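You operate a simulated robot arm through the tools that you are given. There is no shell and no other tool. Be economical: measure what you need, move in short steps, check, and stop when the job is done.

Carry out the task below with a simulated two-armed robot. There is one attempt and no reset: what you move stays moved.

Task
Wipe up the spill on the bare side of the yellow-marked table with the blue cloth and put it back.
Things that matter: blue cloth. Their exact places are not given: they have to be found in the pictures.

Only the result counts: the job must be done as asked and must still hold three seconds after the hand-in. Knocking over, shifting, dropping, spilling or breaking anything else fails it. Flat cloth is picked up by pressing the open fingertips on it (5 to 10 N) and closing them slowly along it; thin cloth reads only 2 to 8 mm in the jaws.

Robot
Two 7-joint arms with two-finger parallel grippers on one trunk, on a base that drives. Base frame: it is fixed to the floor where the robot stands at the start and does not move with it; the origin is under the middle of the robot, x ahead of it, y to its left, z up; the surface under the hand at the start is at about z = 0.765. Units: m, rad, N and s.
The left shoulder is at the start at [0.1, 0.174, 1.107], the right one opposite. With the tool pointing down near the work surface each hand reaches from about 0.3 to 0.74 m from the robot's upright axis, wherever it stands, measured 20 degrees to its own side. Payload 3.6 kg a hand.
Tool frame (each hand has its own): the origin (TCP) lies between the finger pads and is the grasp point; the fingertips stand 0.03 m ahead of it; z points along the fingers, y is the line along which they close. Largest opening 0.11 m; finger width 0.02, thickness 0.01; the body of the gripper, 0.048 by 0.112 m, starts 0.055 m behind the TCP.
Orientation is that of the tool frame in the base frame, as [roll, pitch, yaw] about the fixed x, y, z axes, in that order (R = Rz(yaw) Ry(pitch) Rx(roll)). With the fingers straight down and closing along the base's y, the tool's x points along the base's -x, its y along +y and its z along -z.

Tools
- The arms move only by the tool step_arm. It takes "left_commands", "right_commands" or both (then of equal length, played together; a hand with none holds still); each is a list of rows, each a list of 7 numbers: the shift along the base's x, y, z in m, then the turn, a rotation vector about the base's x, y, z in rad, then the closure, from 0 (fully open) to 1 (shut). In form: [[dx, dy, dz, wx, wy, wz, fingers], ...]. A call has 1 to 8 rows; each row is the pose to reach, as a shift and turn from the pose commanded when the call began. Rows are played at 5 a second. More than 0.05 m and 0.15 rad between two rows, or a gripper value outside its range, and nothing of the call is played. Where a pose cannot be reached the arm comes as near as it can. A force on the tool above 40 N (or 10 N above the force at the start of the call, whichever is more), or a blocked arm, ends the call early, and 0.2 s more pass. Each finger travels about 0.153 m/s and halts on what it meets, pressing with about 33 N; the grip force reading is that of the motor and also rises with nothing between the fingers. The clock runs only during rows and for 0.2 s after the last one: add rows that repeat a pose to give the fingers time. It gives the time, the measured TCP pose, the force on the tool (base axes), the opening and the grip force at its end, in the units of the frame above (readings bear some noise), with the torque about the TCP (base axes, N m) and any sound that the robot's microphone picked up, and new pictures: "pictures" is both (left out), scene, wrist or none (wrist: the cameras of the hands that moved).
- Cameras (640 x 400 px; columns grow to the right, rows downward): "scene" is now at [0.199, -0.0064, 1.2697]; the picture's right is [-0.08, -1.00, 0.00], its down [-0.66, 0.05, -0.75] and it looks along [0.75, -0.06, -0.66] (base axes); focal length 289 px, centre (320, 200). "left" rides on the left gripper at [0.072, -0.017, -0.103] in its tool frame; the picture's right is [0.23, 0.97, 0.00], its down [-0.76, 0.18, -0.62] and it looks along [-0.61, 0.14, 0.78] (tool axes); focal length 222 px, centre (320, 200). "right" rides on the right gripper at [0.073, 0.017, -0.103] in its tool frame; the picture's right is [-0.23, 0.97, 0.00], its down [-0.76, -0.18, -0.62] and it looks along [-0.61, -0.14, 0.78] (tool axes); focal length 222 px, centre (320, 200).
- raise_lower(by): slides the trunk up (or, below 0, down) by that many m; the arms and the scene camera ride with it, the base frame stays. It gives what a move gives, with no picture.
- steer(legs): drives the robot by 1 to 6 legs, each [ahead, left, turn to the left] in m, m and rad, along the robot's own axes; the way and the turn of a leg run together, so that a leg with both is an arc; at most 1.5 m and 3.142 rad a leg. The arms and the cameras ride along, it lands a little off, and it stops where it bumps. It gives what a move gives, and a new picture of the scene camera.
- pan_tilt(pan, tilt): turns the head with the scene camera to pan (to the left, within 1.501 rad either way) and tilt (down, from -0.506 to 1.204), counted from straight ahead of the robot. It gives what a move gives, and a new picture of the scene camera.
- probe_pixels(camera, pixels): for up to 12 pixels [column, row] of the newest picture of that camera ("zoom" is the newest enlarged one), the place [x, y, z] in the base frame of the surface seen there, good to about 0.002 m. No time passes.
- close_up(camera, box): a new picture of the part [left, top, right, bottom] of that camera's present view, enlarged. No time passes.
- sign_off(): hands the job in; it is judged then, once.

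Go step by step. Measure first, check grasps and placings, and put right what went wrong. The budget is 80 turns and 260 pictures, counting those below and the enlarged ones. Unless the task says otherwise, let go and move clear before handing in, and close with one line.

The tools are called after "Emit:" by a JSON object that holds its "name" and its "arguments". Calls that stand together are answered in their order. step_arm: Moves the arms, as the interface text tells. Its arguments: {"type":"object","properties":{"left_commands":{"type":"array"},"right_commands":{"type":"array"},"pictures":{"type":"string","enum":["both","scene","wrist","none"]}},"required":[]} The other tools are called the same way: raise_lower (by) slides the trunk up or down; steer (legs) drives the base; pan_tilt (pan, tilt) turns the head that bears the scene camera; probe_pixels (camera, pixels) gives the place of the surface under pixels of a picture; close_up (camera, box) takes an enlarged picture of a part of a camera's view; sign_off () hands the job in.

At the start:

```text
t: 0.0
left_position: [0.4665, 0.1294, 1.0085]
left_tcp_rot: [-3.139, 0.0, 3.14]
left_contact_force: [0.1, -1.5, -0.2]
left_ft_torque: [-0.01, -0.02, 0.02]
left_finger_gap: 0.11
left_finger_force: 0.0
right_position: [0.4232, -0.2167, 0.9884]
right_tcp_rot: [-3.141, -0.001, -3.14]
right_contact_force: [-0.5, 0.0, 0.8]
right_ft_torque: [0.03, 0.01, 0.0]
right_finger_gap: 0.11
right_finger_force: 0.1
trunk travel left (down, up): [-0.225, 0.538]
robot x, y, heading: [0.0001, -0.0011, -0.001]
head pan, tilt: [-0.079, 0.716]
```

scene: 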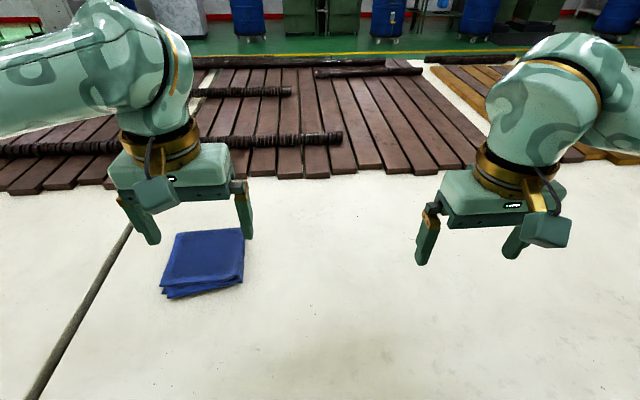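
right: 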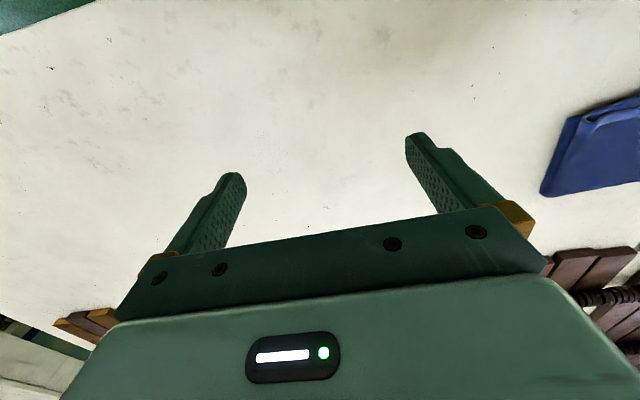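
left: 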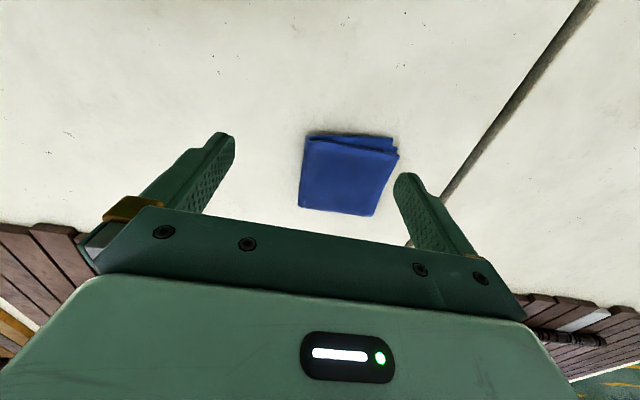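

The blue folded cloth lies on the white table near scene pixel (203,262); I see no spill or yellow mark here yet. I'll measure the cloth and look around with the head.

Emit:
{"name": "probe_pixels", "arguments": {"camera": "scene", "pixels": [[178, 235], [242, 230], [242, 282], [163, 287], [205, 258], [170, 296], [300, 300], [130, 225], [35, 390], [400, 180], [150, 180]]}}

Emit:
{"name": "close_up", "arguments": {"camera": "scene", "box": [140, 210, 270, 310]}}

Emit:
{"name": "pan_tilt", "arguments": {"pan": 1.3, "tilt": 0.5}}

Emit:
{"name": "pan_tilt", "arguments": {"pan": -1.3, "tilt": 0.5}}

Emit:
{"name": "pan_tilt", "arguments": {"pan": 0.0, "tilt": 0.2}}

```text
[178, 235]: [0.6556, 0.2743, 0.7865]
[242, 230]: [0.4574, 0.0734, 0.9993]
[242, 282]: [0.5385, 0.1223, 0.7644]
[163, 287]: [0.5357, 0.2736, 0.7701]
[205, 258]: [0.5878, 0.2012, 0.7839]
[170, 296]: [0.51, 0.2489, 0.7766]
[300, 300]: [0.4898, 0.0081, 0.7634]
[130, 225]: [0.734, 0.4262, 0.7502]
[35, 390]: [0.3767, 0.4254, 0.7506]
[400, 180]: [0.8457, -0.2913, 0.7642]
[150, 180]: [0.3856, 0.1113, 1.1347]
```

```text
4.00 times, centred on (205, 260) of scene
```

zoom: 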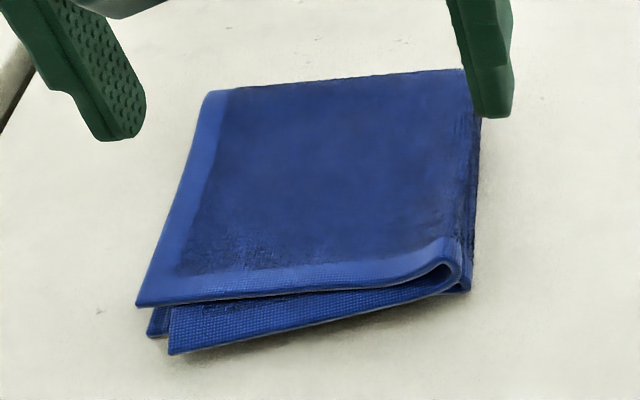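

```text
t: 1.5
left_position: [0.4665, 0.1295, 1.0093]
left_tcp_rot: [-3.141, 0.001, 3.141]
left_contact_force: [0.3, -0.4, -0.2]
left_ft_torque: [0.02, -0.03, 0.0]
left_finger_gap: 0.1098
left_finger_force: 0.0
right_position: [0.4221, -0.2162, 0.9887]
right_tcp_rot: [3.141, -0.003, 3.14]
right_contact_force: [0.1, 0.0, 0.0]
right_ft_torque: [-0.03, -0.03, -0.04]
right_finger_gap: 0.1098
right_finger_force: 0.0
trunk travel left (down, up): [-0.225, 0.538]
robot x, y, heading: [0.0022, 0.002, 0.004]
head pan, tilt: [1.3, 0.499]
```

scene: 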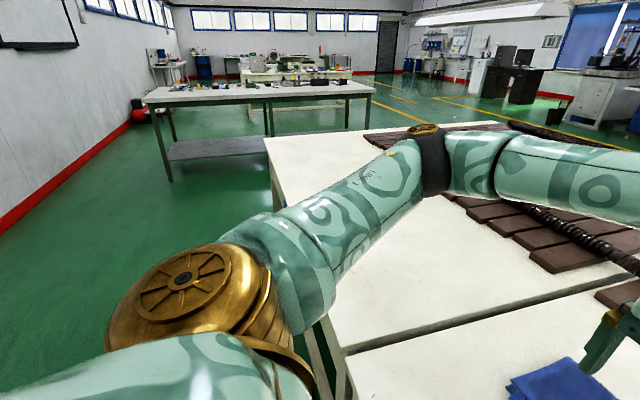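

```text
t: 3.9
left_position: [0.4658, 0.1287, 1.0087]
left_tcp_rot: [-3.14, 0.001, 3.141]
left_contact_force: [1.2, 0.6, 0.2]
left_ft_torque: [0.02, 0.0, 0.03]
left_finger_gap: 0.11
left_finger_force: 0.1
right_position: [0.4225, -0.2173, 0.9879]
right_tcp_rot: [-3.141, 0.0, -3.141]
right_contact_force: [0.0, 0.3, 0.2]
right_ft_torque: [0.02, -0.03, 0.0]
right_finger_gap: 0.1099
right_finger_force: 0.0
trunk travel left (down, up): [-0.225, 0.538]
robot x, y, heading: [-0.0003, -0.0006, -0.003]
head pan, tilt: [-1.3, 0.499]
```

scene: 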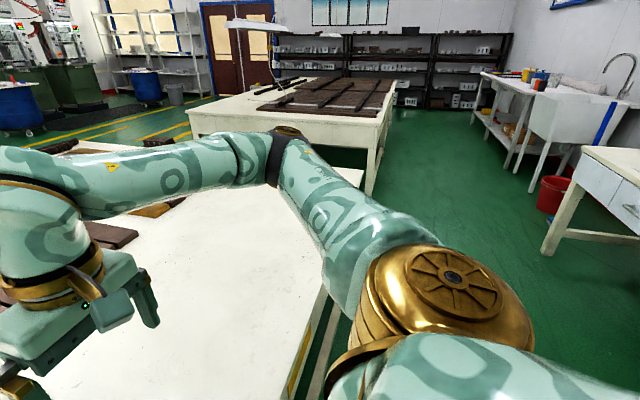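

```text
t: 5.3
left_position: [0.4665, 0.1293, 1.0086]
left_tcp_rot: [-3.14, -0.001, -3.141]
left_contact_force: [0.0, -0.2, 0.3]
left_ft_torque: [-0.04, -0.01, 0.0]
left_finger_gap: 0.11
left_finger_force: 0.2
right_position: [0.4226, -0.2177, 0.9887]
right_tcp_rot: [3.141, -0.002, -3.141]
right_contact_force: [-0.7, -0.3, 0.3]
right_ft_torque: [0.02, 0.0, -0.02]
right_finger_gap: 0.1101
right_finger_force: 0.0
trunk travel left (down, up): [-0.225, 0.538]
robot x, y, heading: [-0.0006, 0.0011, 0.003]
head pan, tilt: [0.0, 0.201]
```

scene: 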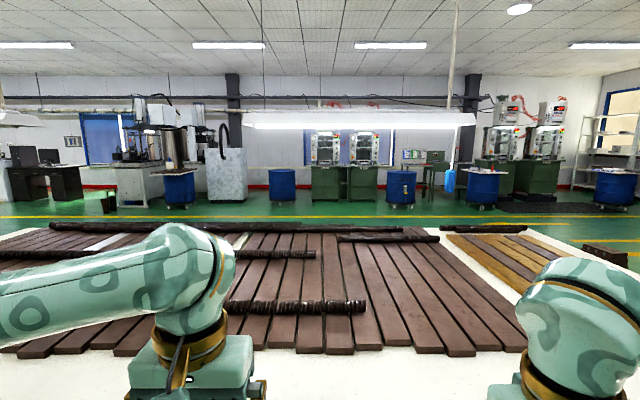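

The near table seems to have a yellow stripe at its right edge (right view, ~(300,360)); a second table stands further to the right. I'll look closer for spill and markings.

Emit:
{"name": "pan_tilt", "arguments": {"pan": -1.2, "tilt": 0.75}}

Emit:
{"name": "close_up", "arguments": {"camera": "scene", "box": [160, 0, 420, 160]}}

Emit:
{"name": "pan_tilt", "arguments": {"pan": -0.5, "tilt": 1.0}}

Emit:
{"name": "pan_tilt", "arguments": {"pan": 0.6, "tilt": 0.9}}

```text
t: 6.7
left_position: [0.4666, 0.1289, 1.0081]
left_tcp_rot: [-3.141, 0.001, -3.142]
left_contact_force: [-0.2, 0.1, -0.5]
left_ft_torque: [0.02, 0.02, 0.01]
left_finger_gap: 0.1102
left_finger_force: 0.1
right_position: [0.4221, -0.2179, 0.9878]
right_tcp_rot: [-3.141, -0.001, -3.141]
right_contact_force: [0.5, 0.2, 0.3]
right_ft_torque: [0.02, -0.01, -0.02]
right_finger_gap: 0.11
right_finger_force: 0.0
trunk travel left (down, up): [-0.225, 0.538]
robot x, y, heading: [-0.0001, 0.0014, -0.004]
head pan, tilt: [-1.201, 0.75]
```

scene: 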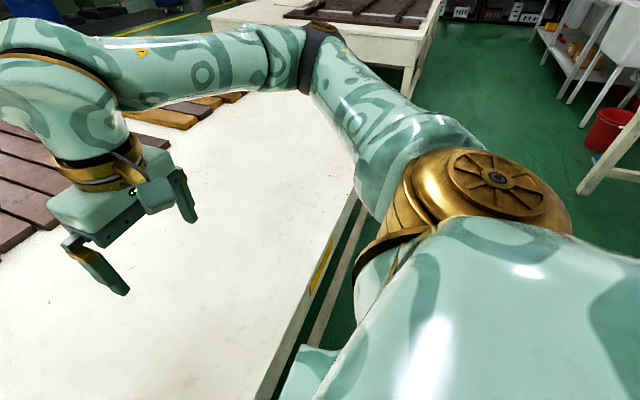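

```text
2.46 times, centred on (290, 80) of scene
```

zoom: 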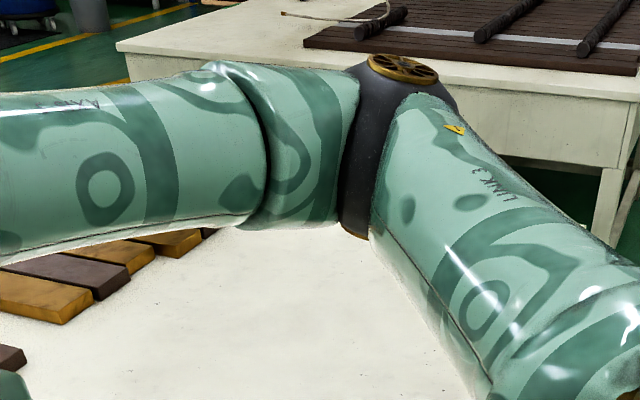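

```text
t: 7.8
left_position: [0.4667, 0.1289, 1.0075]
left_tcp_rot: [-3.138, 0.0, -3.141]
left_contact_force: [0.0, -0.8, 0.1]
left_ft_torque: [0.01, 0.0, 0.01]
left_finger_gap: 0.1098
left_finger_force: 0.0
right_position: [0.4226, -0.2171, 0.9882]
right_tcp_rot: [-3.141, -0.003, 3.141]
right_contact_force: [0.4, 0.5, -0.3]
right_ft_torque: [-0.01, 0.02, -0.01]
right_finger_gap: 0.1099
right_finger_force: 0.1
trunk travel left (down, up): [-0.225, 0.538]
robot x, y, heading: [-0.0001, -0.0012, 0.001]
head pan, tilt: [-0.499, 1.0]
```

scene: 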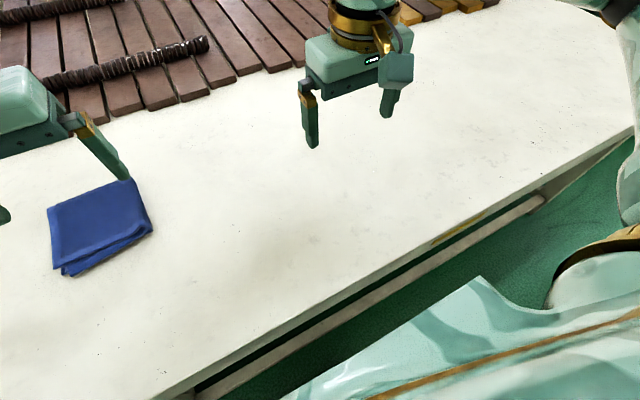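

```text
t: 9.1
left_position: [0.4655, 0.1285, 1.0079]
left_tcp_rot: [-3.141, 0.0, 3.141]
left_contact_force: [0.1, 0.3, -0.2]
left_ft_torque: [-0.01, 0.01, -0.06]
left_finger_gap: 0.1099
left_finger_force: 0.0
right_position: [0.4213, -0.2166, 0.9877]
right_tcp_rot: [3.141, -0.002, 3.14]
right_contact_force: [-0.5, 0.3, -0.3]
right_ft_torque: [-0.02, 0.0, 0.0]
right_finger_gap: 0.11
right_finger_force: 0.1
trunk travel left (down, up): [-0.225, 0.538]
robot x, y, heading: [-0.0039, -0.0005, 0.001]
head pan, tilt: [0.6, 0.901]
```

scene: 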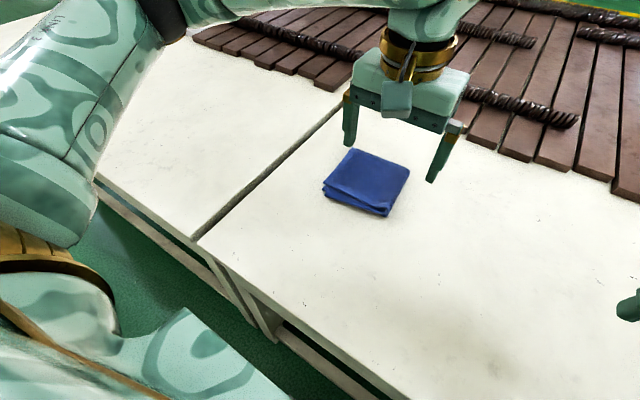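

There's a faint darker patch at (487,345) of the newest view, and a yellow mark on the near edge of this table. I'll enlarge and probe the patch.

Emit:
{"name": "close_up", "arguments": {"camera": "scene", "box": [400, 280, 592, 400]}}

Emit:
{"name": "probe_pixels", "arguments": {"camera": "scene", "pixels": [[487, 345], [470, 330], [510, 360], [354, 150], [409, 170], [388, 215], [323, 192], [198, 242], [370, 170]]}}

Emit:
{"name": "pan_tilt", "arguments": {"pan": -0.15, "tilt": 1.1}}

Emit:
{"name": "close_up", "arguments": {"camera": "scene", "box": [160, 100, 480, 300]}}

```text
3.33 times, centred on (496, 340) of scene
```

zoom: 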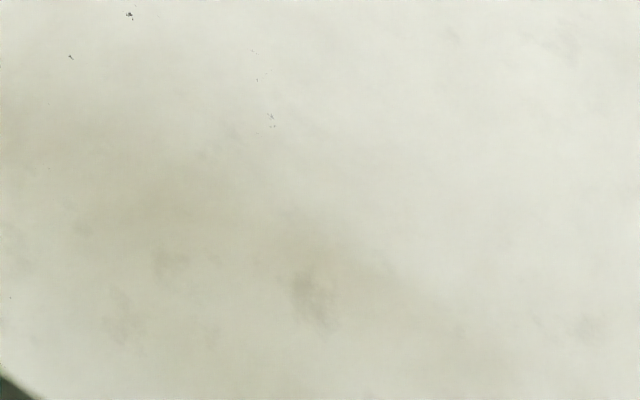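

```text
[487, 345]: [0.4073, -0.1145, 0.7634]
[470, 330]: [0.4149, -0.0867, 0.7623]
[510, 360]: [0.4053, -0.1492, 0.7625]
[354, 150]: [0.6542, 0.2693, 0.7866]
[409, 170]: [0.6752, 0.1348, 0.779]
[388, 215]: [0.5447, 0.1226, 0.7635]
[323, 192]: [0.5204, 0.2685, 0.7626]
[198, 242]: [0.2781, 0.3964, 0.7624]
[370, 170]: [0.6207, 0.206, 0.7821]
```

```text
t: 10.2
left_position: [0.466, 0.129, 1.0089]
left_tcp_rot: [-3.14, -0.001, -3.141]
left_contact_force: [-0.8, -0.4, 0.3]
left_ft_torque: [0.0, -0.03, 0.0]
left_finger_gap: 0.1098
left_finger_force: 0.0
right_position: [0.4219, -0.2165, 0.9881]
right_tcp_rot: [-3.141, -0.002, -3.141]
right_contact_force: [-0.2, 0.0, -1.1]
right_ft_torque: [-0.02, 0.01, 0.02]
right_finger_gap: 0.11
right_finger_force: 0.0
trunk travel left (down, up): [-0.225, 0.538]
robot x, y, heading: [0.0003, 0.0013, -0.002]
head pan, tilt: [-0.15, 1.1]
```

scene: 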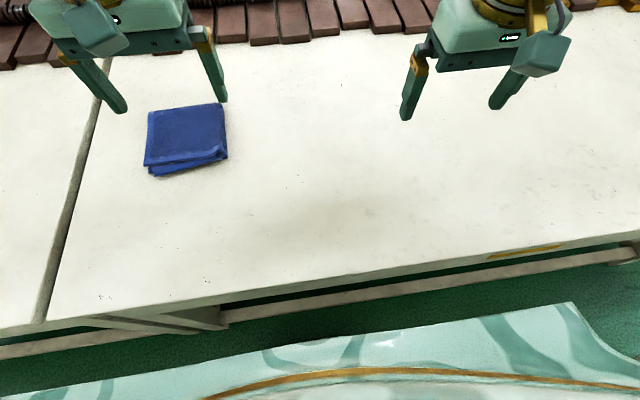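

```text
2.00 times, centred on (320, 200) of scene
```

zoom: 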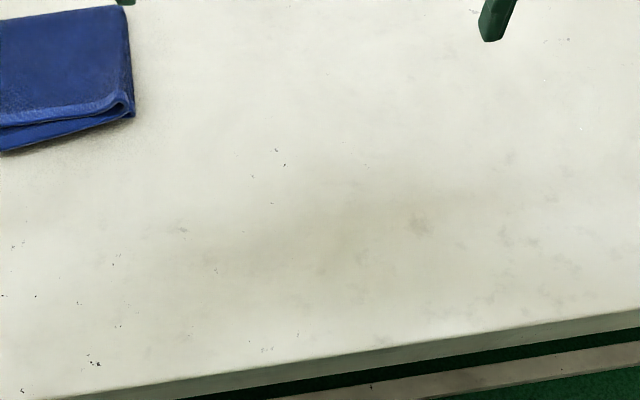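

The patch is just table texture; no clear spill on this part. I'll raise the trunk for a better overview of all the tables.

Emit:
{"name": "raise_lower", "arguments": {"by": 0.45}}

Emit:
{"name": "pan_tilt", "arguments": {"pan": -1.1, "tilt": 0.5}}

Emit:
{"name": "close_up", "arguments": {"camera": "scene", "box": [160, 0, 480, 200]}}

Emit:
{"name": "pan_tilt", "arguments": {"pan": 1.1, "tilt": 0.5}}

Emit:
{"name": "pan_tilt", "arguments": {"pan": 0.0, "tilt": 0.5}}

```text
refused: 0.45 is not a number from -0.4 to 0.4
```

```text
t: 11.4
left_position: [0.4654, 0.1294, 1.0081]
left_tcp_rot: [-3.14, -0.001, -3.141]
left_contact_force: [-0.5, -0.4, -0.4]
left_ft_torque: [0.02, 0.02, -0.01]
left_finger_gap: 0.1099
left_finger_force: 0.2
right_position: [0.4231, -0.2171, 0.9878]
right_tcp_rot: [-3.141, -0.002, 3.141]
right_contact_force: [-0.2, 0.4, -0.3]
right_ft_torque: [0.01, 0.06, 0.01]
right_finger_gap: 0.1102
right_finger_force: 0.2
trunk travel left (down, up): [-0.225, 0.538]
robot x, y, heading: [-0.0, -0.0028, -0.001]
head pan, tilt: [-1.1, 0.499]
```

scene: 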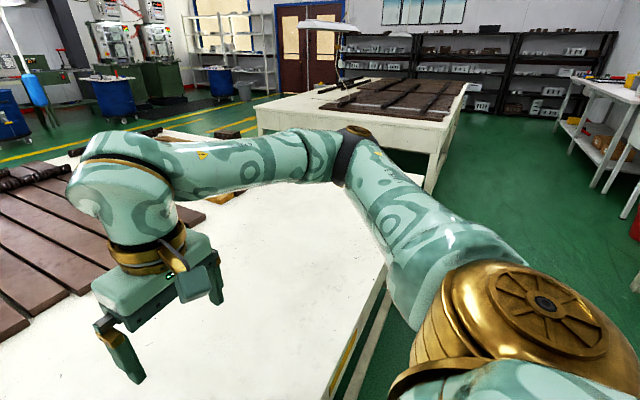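

```text
2.00 times, centred on (320, 100) of scene
```

zoom: 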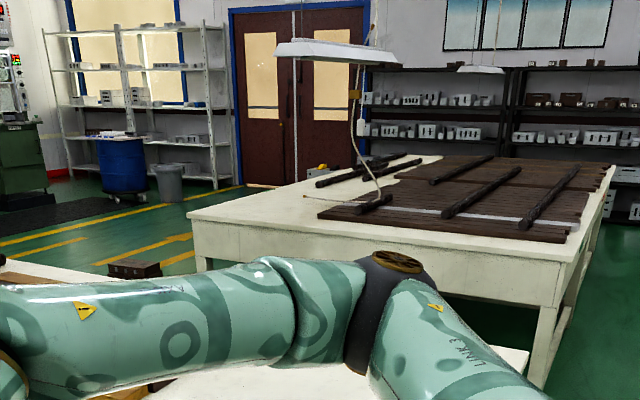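

```text
t: 13.5
left_position: [0.4657, 0.1277, 1.0078]
left_tcp_rot: [-3.141, 0.0, -3.141]
left_contact_force: [-0.2, 0.6, 0.5]
left_ft_torque: [0.0, -0.02, -0.02]
left_finger_gap: 0.11
left_finger_force: 0.0
right_position: [0.4221, -0.2166, 0.9884]
right_tcp_rot: [3.141, -0.003, 3.141]
right_contact_force: [0.3, 0.5, -0.3]
right_ft_torque: [0.02, 0.0, -0.01]
right_finger_gap: 0.1099
right_finger_force: 0.1
trunk travel left (down, up): [-0.225, 0.538]
robot x, y, heading: [0.0005, 0.0005, -0.002]
head pan, tilt: [1.1, 0.499]
```

scene: 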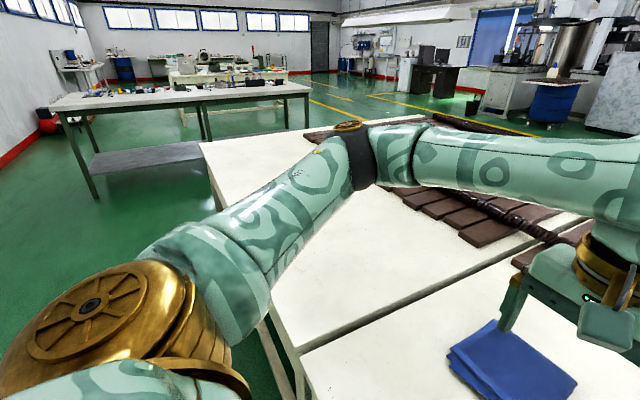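

```text
t: 14.8
left_position: [0.4659, 0.1297, 1.0086]
left_tcp_rot: [-3.141, -0.001, 3.141]
left_contact_force: [0.2, 1.5, 0.2]
left_ft_torque: [-0.03, 0.0, -0.03]
left_finger_gap: 0.1099
left_finger_force: 0.1
right_position: [0.4219, -0.2166, 0.9873]
right_tcp_rot: [3.141, -0.001, 3.141]
right_contact_force: [-0.1, 1.2, 0.1]
right_ft_torque: [-0.01, -0.02, -0.01]
right_finger_gap: 0.11
right_finger_force: 0.1
trunk travel left (down, up): [-0.225, 0.538]
robot x, y, heading: [-0.0004, -0.0009, -0.001]
head pan, tilt: [0.0, 0.499]
```

scene: 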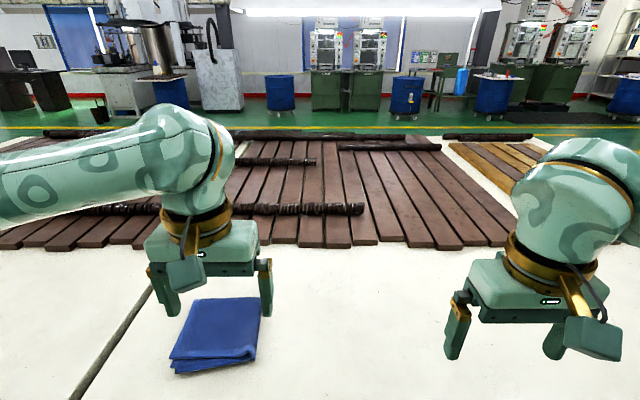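

Still no clear spill; raising 0.4 m for a steeper view and looking again.

Emit:
{"name": "raise_lower", "arguments": {"by": 0.4}}

Emit:
{"name": "pan_tilt", "arguments": {"pan": -0.8, "tilt": 0.7}}

Emit:
{"name": "pan_tilt", "arguments": {"pan": -1.4, "tilt": 0.6}}

Emit:
{"name": "pan_tilt", "arguments": {"pan": 0.8, "tilt": 0.7}}

Emit:
{"name": "pan_tilt", "arguments": {"pan": 0.0, "tilt": 0.7}}

```text
t: 18.7
left_position: [0.4663, 0.129, 1.4082]
left_tcp_rot: [-3.141, 0.001, 3.141]
left_contact_force: [-0.3, 0.1, -0.3]
left_ft_torque: [0.02, -0.02, -0.01]
left_finger_gap: 0.1101
left_finger_force: 0.0
right_position: [0.4229, -0.216, 1.3882]
right_tcp_rot: [3.141, -0.003, 3.141]
right_contact_force: [0.5, 0.3, 0.7]
right_ft_torque: [0.02, 0.05, 0.03]
right_finger_gap: 0.1099
right_finger_force: 0.1
trunk travel left (down, up): [-0.625, 0.138]
robot x, y, heading: [0.0019, 0.002, 0.003]
head pan, tilt: [0.0, 0.499]
```

```text
t: 19.8
left_position: [0.467, 0.1284, 1.4095]
left_tcp_rot: [-3.14, 0.0, -3.141]
left_contact_force: [0.0, -0.7, -0.3]
left_ft_torque: [0.03, 0.01, 0.03]
left_finger_gap: 0.1099
left_finger_force: 0.1
right_position: [0.4228, -0.2157, 1.3891]
right_tcp_rot: [3.139, 0.0, 3.141]
right_contact_force: [0.4, 0.5, -0.1]
right_ft_torque: [0.0, -0.02, -0.01]
right_finger_gap: 0.1099
right_finger_force: 0.1
trunk travel left (down, up): [-0.625, 0.138]
robot x, y, heading: [0.0012, 0.001, 0.001]
head pan, tilt: [-0.799, 0.7]
```

scene: 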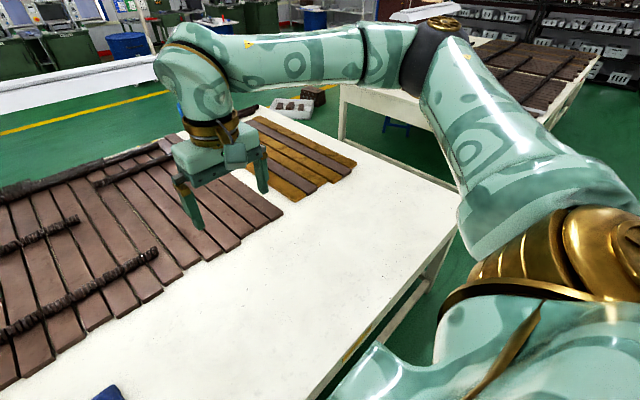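

```text
t: 20.8
left_position: [0.465, 0.129, 1.4081]
left_tcp_rot: [-3.139, 0.0, -3.141]
left_contact_force: [-0.2, 0.4, 1.2]
left_ft_torque: [-0.01, 0.01, 0.02]
left_finger_gap: 0.1102
left_finger_force: 0.1
right_position: [0.4228, -0.2166, 1.389]
right_tcp_rot: [3.141, 0.0, 3.141]
right_contact_force: [0.2, -1.1, -1.3]
right_ft_torque: [-0.02, -0.02, -0.01]
right_finger_gap: 0.1099
right_finger_force: 0.0
trunk travel left (down, up): [-0.625, 0.138]
robot x, y, heading: [0.0038, -0.0028, 0.003]
head pan, tilt: [-1.4, 0.6]
```

scene: 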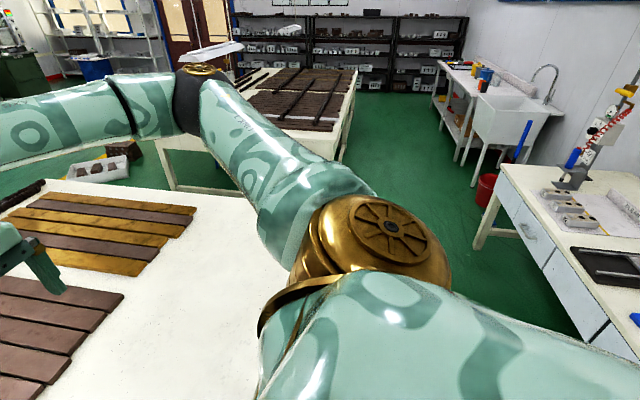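

```text
t: 22.9
left_position: [0.466, 0.1293, 1.4086]
left_tcp_rot: [-3.141, 0.0, -3.141]
left_contact_force: [0.9, -0.1, 0.6]
left_ft_torque: [-0.01, -0.03, 0.0]
left_finger_gap: 0.11
left_finger_force: 0.1
right_position: [0.4234, -0.2162, 1.3875]
right_tcp_rot: [3.14, 0.001, 3.141]
right_contact_force: [-0.7, -0.1, -0.5]
right_ft_torque: [0.0, -0.01, -0.02]
right_finger_gap: 0.1098
right_finger_force: 0.0
trunk travel left (down, up): [-0.625, 0.138]
robot x, y, heading: [-0.0013, -0.0009, -0.001]
head pan, tilt: [0.799, 0.7]
```

scene: 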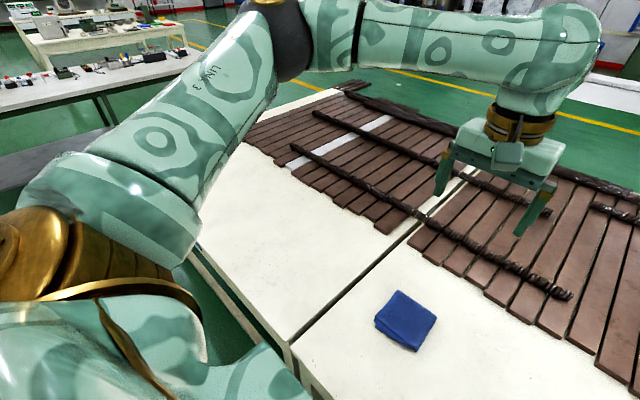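

```text
t: 24.0
left_position: [0.4663, 0.1291, 1.4076]
left_tcp_rot: [-3.14, 0.0, 3.141]
left_contact_force: [0.1, -0.3, -1.1]
left_ft_torque: [0.01, -0.05, 0.03]
left_finger_gap: 0.1099
left_finger_force: 0.1
right_position: [0.4222, -0.2178, 1.3885]
right_tcp_rot: [-3.14, 0.001, -3.141]
right_contact_force: [0.1, -0.6, 1.0]
right_ft_torque: [-0.01, -0.01, 0.01]
right_finger_gap: 0.1102
right_finger_force: 0.0
trunk travel left (down, up): [-0.625, 0.138]
robot x, y, heading: [0.003, -0.0014, 0.002]
head pan, tilt: [0.0, 0.7]
```

scene: 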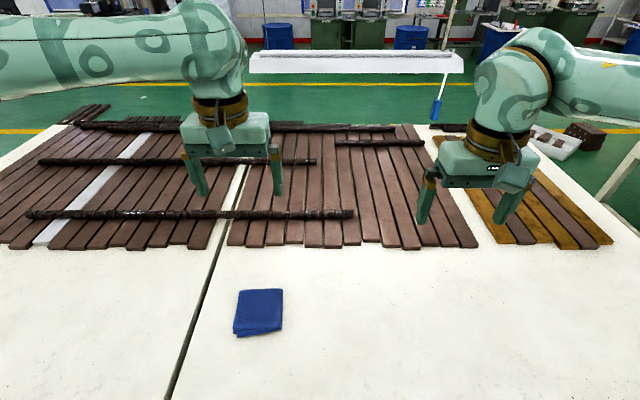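

This view shows the near half of both tables bare and clean-looking so far. I'll zoom in to check for a faint or clear spill.

Emit:
{"name": "close_up", "arguments": {"camera": "scene", "box": [0, 230, 272, 400]}}

Emit:
{"name": "close_up", "arguments": {"camera": "scene", "box": [260, 230, 640, 400]}}

Emit:
{"name": "pan_tilt", "arguments": {"pan": -0.6, "tilt": 1.0}}

Emit:
{"name": "pan_tilt", "arguments": {"pan": 0.6, "tilt": 1.0}}

```text
2.35 times, centred on (136, 315) of scene
```

zoom: 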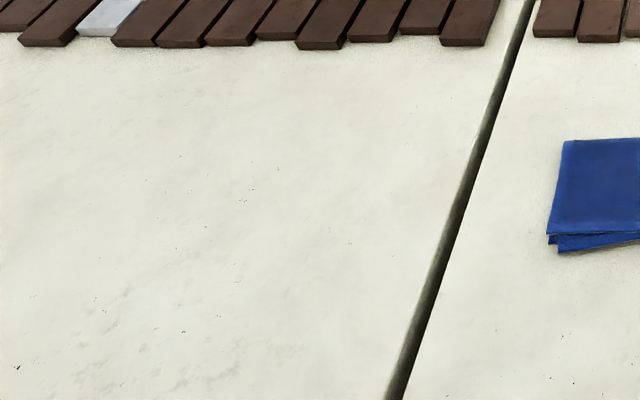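

```text
1.68 times, centred on (450, 315) of scene
```

zoom: 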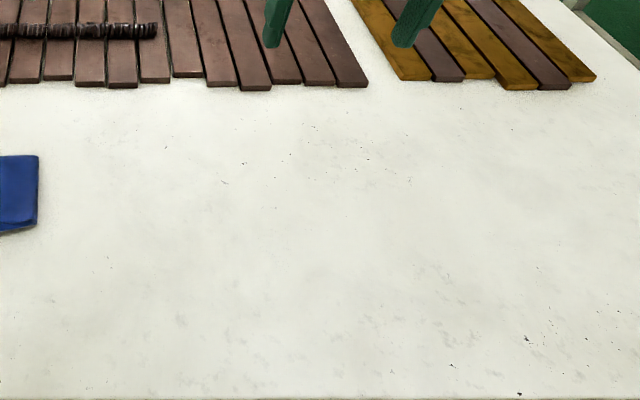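

```text
t: 25.0
left_position: [0.4667, 0.1272, 1.4086]
left_tcp_rot: [-3.14, 0.0, -3.14]
left_contact_force: [-0.5, -0.1, -0.3]
left_ft_torque: [0.0, 0.01, 0.01]
left_finger_gap: 0.1099
left_finger_force: 0.0
right_position: [0.4231, -0.2174, 1.3878]
right_tcp_rot: [-3.141, 0.001, -3.14]
right_contact_force: [-0.3, 0.6, -0.5]
right_ft_torque: [0.03, 0.02, 0.0]
right_finger_gap: 0.1102
right_finger_force: 0.1
trunk travel left (down, up): [-0.625, 0.138]
robot x, y, heading: [0.0013, 0.0016, 0.002]
head pan, tilt: [-0.6, 1.0]
```

scene: 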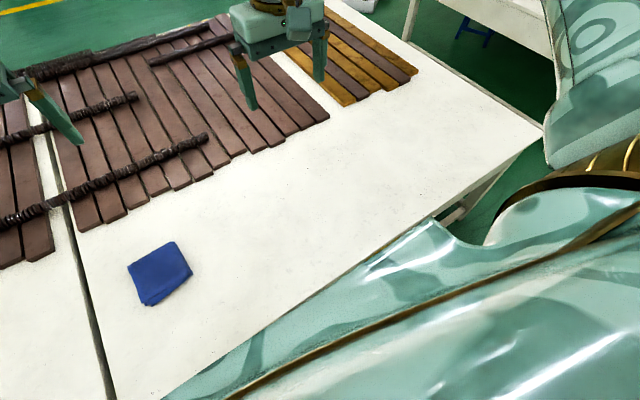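

```text
t: 26.4
left_position: [0.4668, 0.1289, 1.4093]
left_tcp_rot: [-3.14, 0.0, -3.14]
left_contact_force: [0.0, -0.2, 0.3]
left_ft_torque: [-0.01, -0.01, -0.03]
left_finger_gap: 0.1099
left_finger_force: 0.0
right_position: [0.423, -0.2165, 1.3874]
right_tcp_rot: [-3.141, 0.001, 3.141]
right_contact_force: [0.3, 0.7, 0.7]
right_ft_torque: [-0.01, -0.02, 0.02]
right_finger_gap: 0.1098
right_finger_force: 0.0
trunk travel left (down, up): [-0.625, 0.138]
robot x, y, heading: [0.0031, -0.0003, -0.004]
head pan, tilt: [0.6, 1.0]
```

scene: 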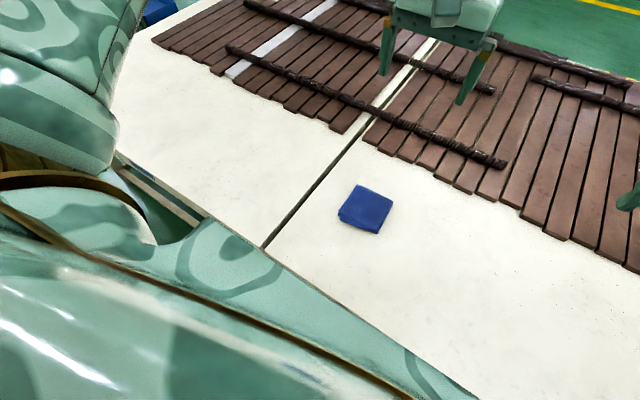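

Neither near table half holds a spill, so another table must be meant. I'll look toward the right-hand table, measure it and look behind the robot's surroundings.

Emit:
{"name": "pan_tilt", "arguments": {"pan": -1.0, "tilt": 0.45}}

Emit:
{"name": "close_up", "arguments": {"camera": "scene", "box": [240, 0, 560, 200]}}

```text
t: 28.1
left_position: [0.4656, 0.1293, 1.4087]
left_tcp_rot: [3.141, -0.001, -3.14]
left_contact_force: [-0.3, -0.1, -0.2]
left_ft_torque: [0.0, 0.0, -0.03]
left_finger_gap: 0.1102
left_finger_force: 0.1
right_position: [0.4228, -0.2173, 1.3876]
right_tcp_rot: [3.141, 0.002, 3.141]
right_contact_force: [0.1, 0.0, 0.2]
right_ft_torque: [-0.01, 0.01, 0.0]
right_finger_gap: 0.11
right_finger_force: 0.1
trunk travel left (down, up): [-0.625, 0.138]
robot x, y, heading: [0.0014, -0.0002, 0.001]
head pan, tilt: [-1.0, 0.45]
```

scene: 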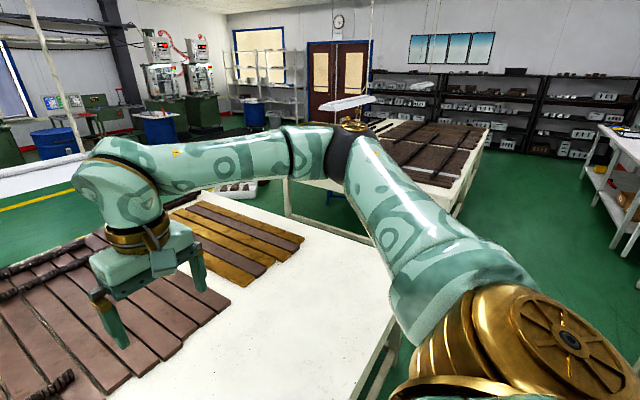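

```text
2.00 times, centred on (400, 100) of scene
```

zoom: 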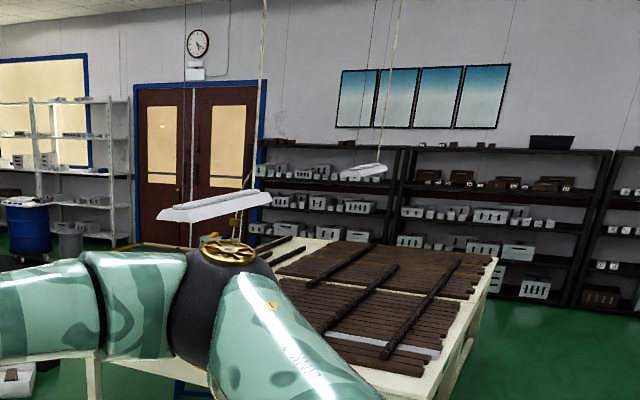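

Emit:
{"name": "probe_pixels", "arguments": {"camera": "scene", "pixels": [[470, 155], [478, 128], [440, 190], [300, 175], [378, 120], [415, 330], [340, 225], [500, 200], [465, 215], [590, 150], [620, 190]]}}

Emit:
{"name": "steer", "arguments": {"legs": [[-0.5, 0, 0], [0, -0.6, 0]]}}

```text
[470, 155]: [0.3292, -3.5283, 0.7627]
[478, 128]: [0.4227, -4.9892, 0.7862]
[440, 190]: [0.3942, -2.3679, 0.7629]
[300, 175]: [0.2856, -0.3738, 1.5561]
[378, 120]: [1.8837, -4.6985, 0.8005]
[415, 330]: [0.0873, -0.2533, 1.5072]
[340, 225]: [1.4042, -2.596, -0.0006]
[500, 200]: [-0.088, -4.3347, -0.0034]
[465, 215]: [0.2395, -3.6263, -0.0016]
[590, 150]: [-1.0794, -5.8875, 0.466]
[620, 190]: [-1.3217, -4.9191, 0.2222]
```

```text
t: 34.0
left_position: [-0.0382, -0.4607, 1.4082]
left_tcp_rot: [-3.141, 0.002, -3.14]
left_contact_force: [0.2, -0.4, 0.5]
left_ft_torque: [-0.03, 0.01, -0.02]
left_finger_gap: 0.1101
left_finger_force: 0.1
right_position: [-0.0815, -0.8073, 1.3877]
right_tcp_rot: [-3.141, 0.001, -3.14]
right_contact_force: [-0.6, 0.5, -0.5]
right_ft_torque: [0.01, 0.0, 0.03]
right_finger_gap: 0.1102
right_finger_force: 0.0
trunk travel left (down, up): [-0.625, 0.138]
robot x, y, heading: [-0.5077, -0.59, -0.002]
head pan, tilt: [-1.0, 0.45]
```

scene: 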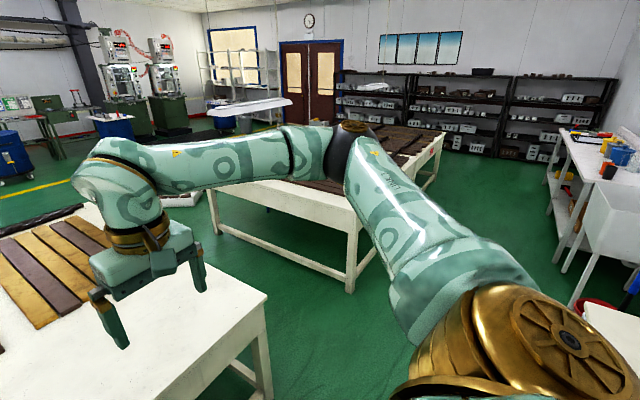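

Clear floor. I'll turn right in place to face the right-hand table and look past the arms.

Emit:
{"name": "steer", "arguments": {"legs": [[0, 0, -1.2]]}}

Emit:
{"name": "pan_tilt", "arguments": {"pan": 0.0, "tilt": 0.35}}

Emit:
{"name": "pan_tilt", "arguments": {"pan": -1.0, "tilt": 0.4}}

```text
t: 37.4
left_position: [-0.2207, -0.9832, 1.4075]
left_tcp_rot: [-3.14, 0.0, 1.927]
left_contact_force: [-1.8, 0.0, 0.1]
left_ft_torque: [0.0, 0.0, -0.01]
left_finger_gap: 0.11
left_finger_force: 0.0
right_position: [-0.5607, -1.0631, 1.3894]
right_tcp_rot: [-3.14, 0.001, 1.926]
right_contact_force: [0.9, 0.8, 0.4]
right_ft_torque: [0.0, -0.04, 0.0]
right_finger_gap: 0.1098
right_finger_force: 0.1
trunk travel left (down, up): [-0.625, 0.138]
robot x, y, heading: [-0.5068, -0.5914, -1.215]
head pan, tilt: [-1.0, 0.45]
```

scene: 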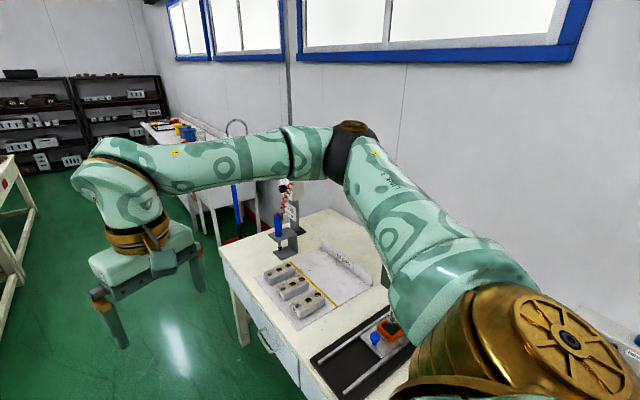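

```text
t: 38.7
left_position: [-0.2216, -0.9843, 1.4075]
left_tcp_rot: [-3.141, 0.0, 1.928]
left_contact_force: [0.0, 0.8, 0.2]
left_ft_torque: [-0.01, 0.0, 0.01]
left_finger_gap: 0.1101
left_finger_force: 0.1
right_position: [-0.5613, -1.0626, 1.3878]
right_tcp_rot: [-3.141, -0.001, 1.925]
right_contact_force: [0.2, 0.0, 0.1]
right_ft_torque: [0.0, 0.01, 0.06]
right_finger_gap: 0.1101
right_finger_force: 0.1
trunk travel left (down, up): [-0.625, 0.138]
robot x, y, heading: [-0.5046, -0.5945, -1.218]
head pan, tilt: [0.0, 0.351]
```

scene: 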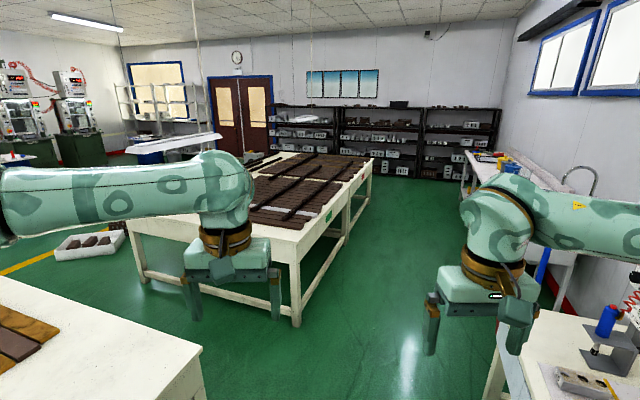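

```text
t: 40.0
left_position: [-0.2214, -0.9846, 1.4095]
left_tcp_rot: [3.141, -0.001, 1.927]
left_contact_force: [-1.0, 0.3, -0.3]
left_ft_torque: [0.01, 0.01, 0.01]
left_finger_gap: 0.1098
left_finger_force: 0.1
right_position: [-0.561, -1.0628, 1.3872]
right_tcp_rot: [-3.141, 0.0, 1.926]
right_contact_force: [0.8, -0.2, 0.0]
right_ft_torque: [-0.01, -0.01, -0.03]
right_finger_gap: 0.11
right_finger_force: 0.0
trunk travel left (down, up): [-0.625, 0.138]
robot x, y, heading: [-0.504, -0.5934, -1.214]
head pan, tilt: [-1.0, 0.4]
```

scene: 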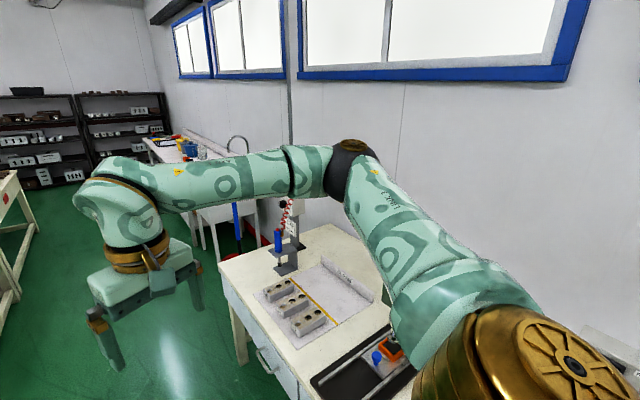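

The right table carries coloured tags (green near (327,213), red near (5,185)), so tables are tagged. I'll enlarge those and check which is yellow.

Emit:
{"name": "pan_tilt", "arguments": {"pan": 0.15, "tilt": 0.35}}

Emit:
{"name": "close_up", "arguments": {"camera": "scene", "box": [220, 130, 460, 280]}}

Emit:
{"name": "pan_tilt", "arguments": {"pan": 1.2, "tilt": 0.5}}

```text
t: 41.3
left_position: [-0.2215, -0.9841, 1.4099]
left_tcp_rot: [3.142, -0.001, 1.928]
left_contact_force: [0.4, 0.6, 0.1]
left_ft_torque: [-0.02, -0.01, -0.02]
left_finger_gap: 0.1098
left_finger_force: 0.1
right_position: [-0.5616, -1.0635, 1.3874]
right_tcp_rot: [3.142, 0.001, 1.925]
right_contact_force: [0.6, -0.5, 0.5]
right_ft_torque: [0.0, 0.01, -0.02]
right_finger_gap: 0.1103
right_finger_force: 0.0
trunk travel left (down, up): [-0.625, 0.138]
robot x, y, heading: [-0.5047, -0.5914, -1.212]
head pan, tilt: [0.15, 0.351]
```

scene: 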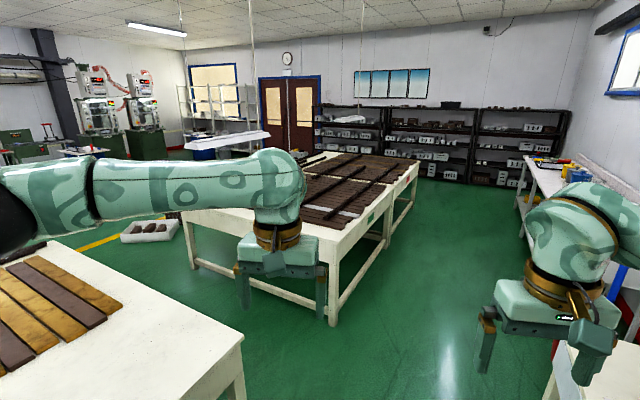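

```text
2.67 times, centred on (340, 205) of scene
```

zoom: 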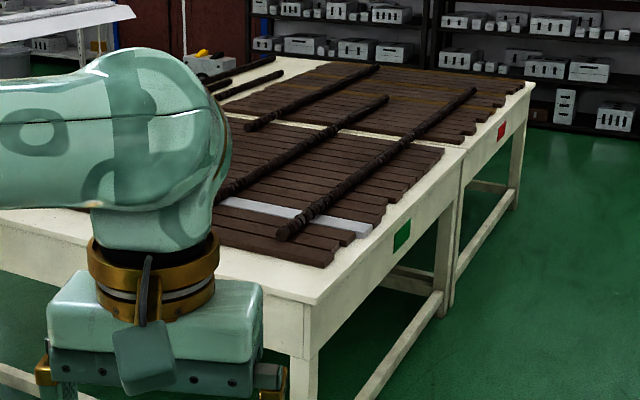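

```text
t: 42.6
left_position: [-0.2229, -0.9838, 1.4075]
left_tcp_rot: [3.141, -0.001, 1.928]
left_contact_force: [0.8, -0.6, -0.8]
left_ft_torque: [-0.02, 0.01, -0.01]
left_finger_gap: 0.1101
left_finger_force: 0.1
right_position: [-0.5601, -1.0637, 1.3871]
right_tcp_rot: [3.141, -0.001, 1.926]
right_contact_force: [0.8, 0.1, 0.3]
right_ft_torque: [0.0, -0.01, -0.03]
right_finger_gap: 0.1097
right_finger_force: 0.1
trunk travel left (down, up): [-0.625, 0.138]
robot x, y, heading: [-0.5077, -0.5938, -1.218]
head pan, tilt: [1.201, 0.499]
```

scene: 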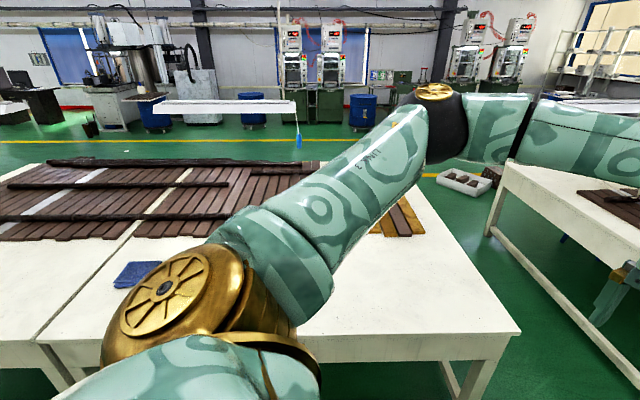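

The right table carries green and red tags; ours has a yellow tag. I'll back away and view the fronts of our table pair to see which is yellow.

Emit:
{"name": "steer", "arguments": {"legs": [[0, 0, 1.215], [-0.5, 0.6, 0]]}}

Emit:
{"name": "pan_tilt", "arguments": {"pan": 0.0, "tilt": 0.65}}

Emit:
{"name": "close_up", "arguments": {"camera": "scene", "box": [80, 200, 400, 400]}}

Emit:
{"name": "close_up", "arguments": {"camera": "scene", "box": [320, 200, 640, 400]}}

Emit:
{"name": "pan_tilt", "arguments": {"pan": 0.6, "tilt": 0.5}}

```text
t: 48.1
left_position: [-0.2575, -0.12, 1.4854]
left_tcp_rot: [-2.954, 0.14, -2.783]
left_contact_force: [1.3, 0.1, -0.7]
left_ft_torque: [-0.02, 0.15, -0.06]
left_finger_gap: 0.1101
left_finger_force: 0.0
right_position: [-0.318, -0.5603, 1.4443]
right_tcp_rot: [3.042, 0.116, 2.826]
right_contact_force: [1.3, -0.3, -0.7]
right_ft_torque: [0.05, 0.11, 0.02]
right_finger_gap: 0.11
right_finger_force: 0.2
trunk travel left (down, up): [-0.625, 0.138]
robot x, y, heading: [-0.7438, -0.3004, 0.019]
head pan, tilt: [1.201, 0.499]
stopped in leg 2: the robot was blocked; the commanded pose is now the measured one
```

scene: 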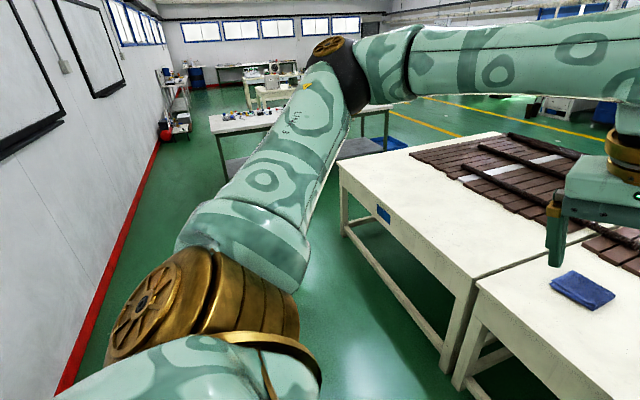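

```text
t: 49.5
left_position: [-0.2665, -0.132, 1.47]
left_tcp_rot: [-3.004, 0.117, -2.834]
left_contact_force: [0.0, -0.1, -0.2]
left_ft_torque: [0.01, 0.0, 0.02]
left_finger_gap: 0.1098
left_finger_force: 0.1
right_position: [-0.3232, -0.5527, 1.4308]
right_tcp_rot: [3.073, 0.096, 2.891]
right_contact_force: [0.1, 0.3, 0.3]
right_ft_torque: [0.0, -0.01, 0.03]
right_finger_gap: 0.1099
right_finger_force: 0.1
trunk travel left (down, up): [-0.625, 0.138]
robot x, y, heading: [-0.7457, -0.2973, 0.016]
head pan, tilt: [0.0, 0.649]
```

scene: 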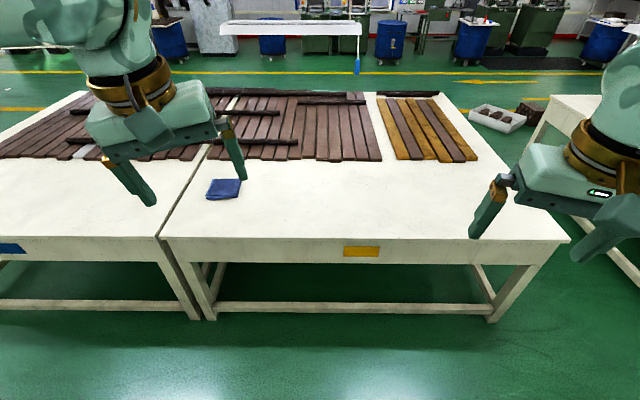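

```text
2.00 times, centred on (240, 300) of scene
```

zoom: 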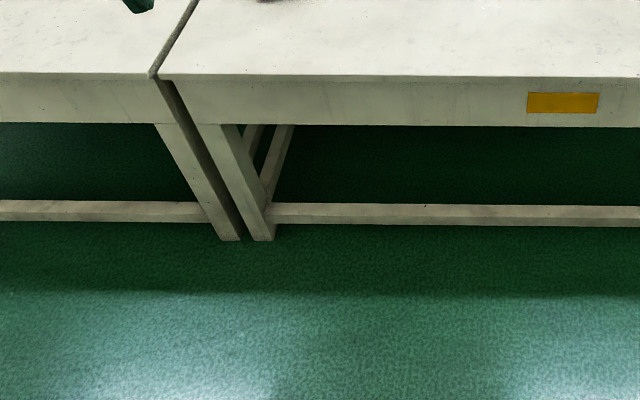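

```text
2.00 times, centred on (480, 300) of scene
```

zoom: 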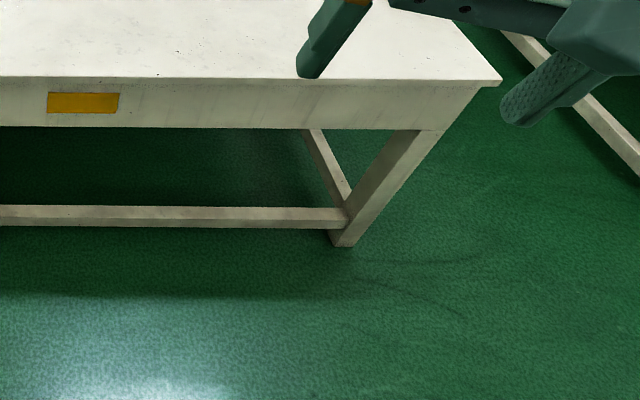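

```text
t: 50.5
left_position: [-0.2653, -0.1323, 1.4707]
left_tcp_rot: [-3.002, 0.118, -2.833]
left_contact_force: [0.2, 0.9, 1.0]
left_ft_torque: [0.01, 0.01, 0.01]
left_finger_gap: 0.1097
left_finger_force: 0.1
right_position: [-0.3221, -0.5527, 1.4303]
right_tcp_rot: [3.073, 0.094, 2.89]
right_contact_force: [0.1, 0.2, -0.9]
right_ft_torque: [0.01, -0.04, -0.02]
right_finger_gap: 0.1101
right_finger_force: 0.0
trunk travel left (down, up): [-0.625, 0.138]
robot x, y, heading: [-0.7439, -0.3048, 0.013]
head pan, tilt: [0.6, 0.499]
```

scene: 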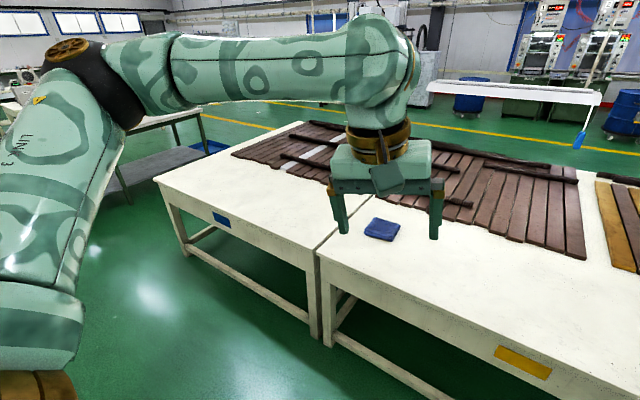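

Confirmed: the pair is blue-tagged (left) and yellow-tagged (right, tag at (360,251) earlier), so the spill is on this table's near bare half and must be faint. I'll zoom at grazing view.

Emit:
{"name": "pan_tilt", "arguments": {"pan": 0.0, "tilt": 0.5}}

Emit:
{"name": "close_up", "arguments": {"camera": "scene", "box": [180, 200, 400, 320]}}

Emit:
{"name": "close_up", "arguments": {"camera": "scene", "box": [360, 140, 600, 290]}}

Emit:
{"name": "probe_pixels", "arguments": {"camera": "scene", "pixels": [[362, 288], [170, 278], [560, 280], [300, 210], [380, 195]]}}

```text
t: 51.5
left_position: [-0.266, -0.1334, 1.4703]
left_tcp_rot: [-3.003, 0.116, -2.836]
left_contact_force: [-0.1, -0.6, -0.3]
left_ft_torque: [0.03, -0.02, 0.0]
left_finger_gap: 0.1099
left_finger_force: 0.1
right_position: [-0.3226, -0.5537, 1.4301]
right_tcp_rot: [3.071, 0.096, 2.892]
right_contact_force: [0.0, 0.1, -1.0]
right_ft_torque: [-0.02, -0.01, 0.01]
right_finger_gap: 0.1099
right_finger_force: 0.0
trunk travel left (down, up): [-0.625, 0.138]
robot x, y, heading: [-0.7446, -0.3016, 0.01]
head pan, tilt: [0.0, 0.499]
```

scene: 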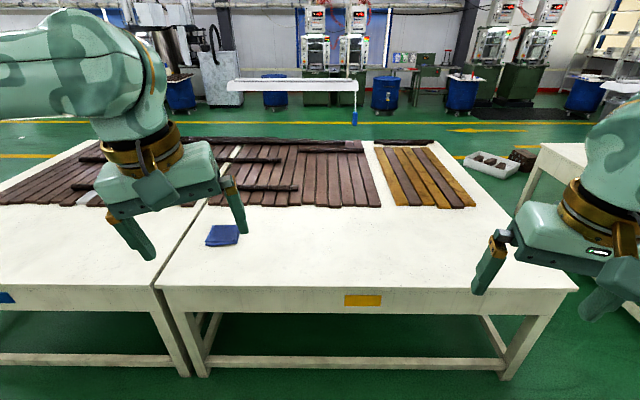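

```text
2.91 times, centred on (290, 260) of scene
```

zoom: 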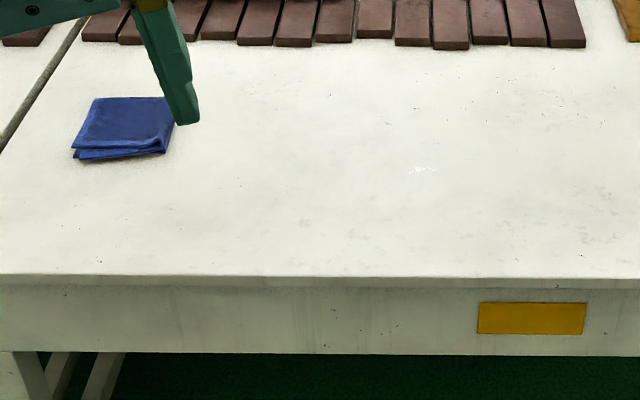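

```text
2.67 times, centred on (480, 215) of scene
```

zoom: 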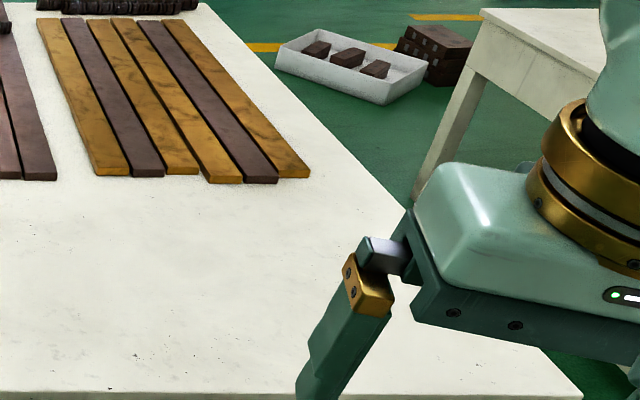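

```text
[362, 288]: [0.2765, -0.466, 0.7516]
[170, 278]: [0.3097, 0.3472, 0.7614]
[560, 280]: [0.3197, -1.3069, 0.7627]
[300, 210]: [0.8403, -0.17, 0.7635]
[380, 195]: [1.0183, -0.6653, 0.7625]
```

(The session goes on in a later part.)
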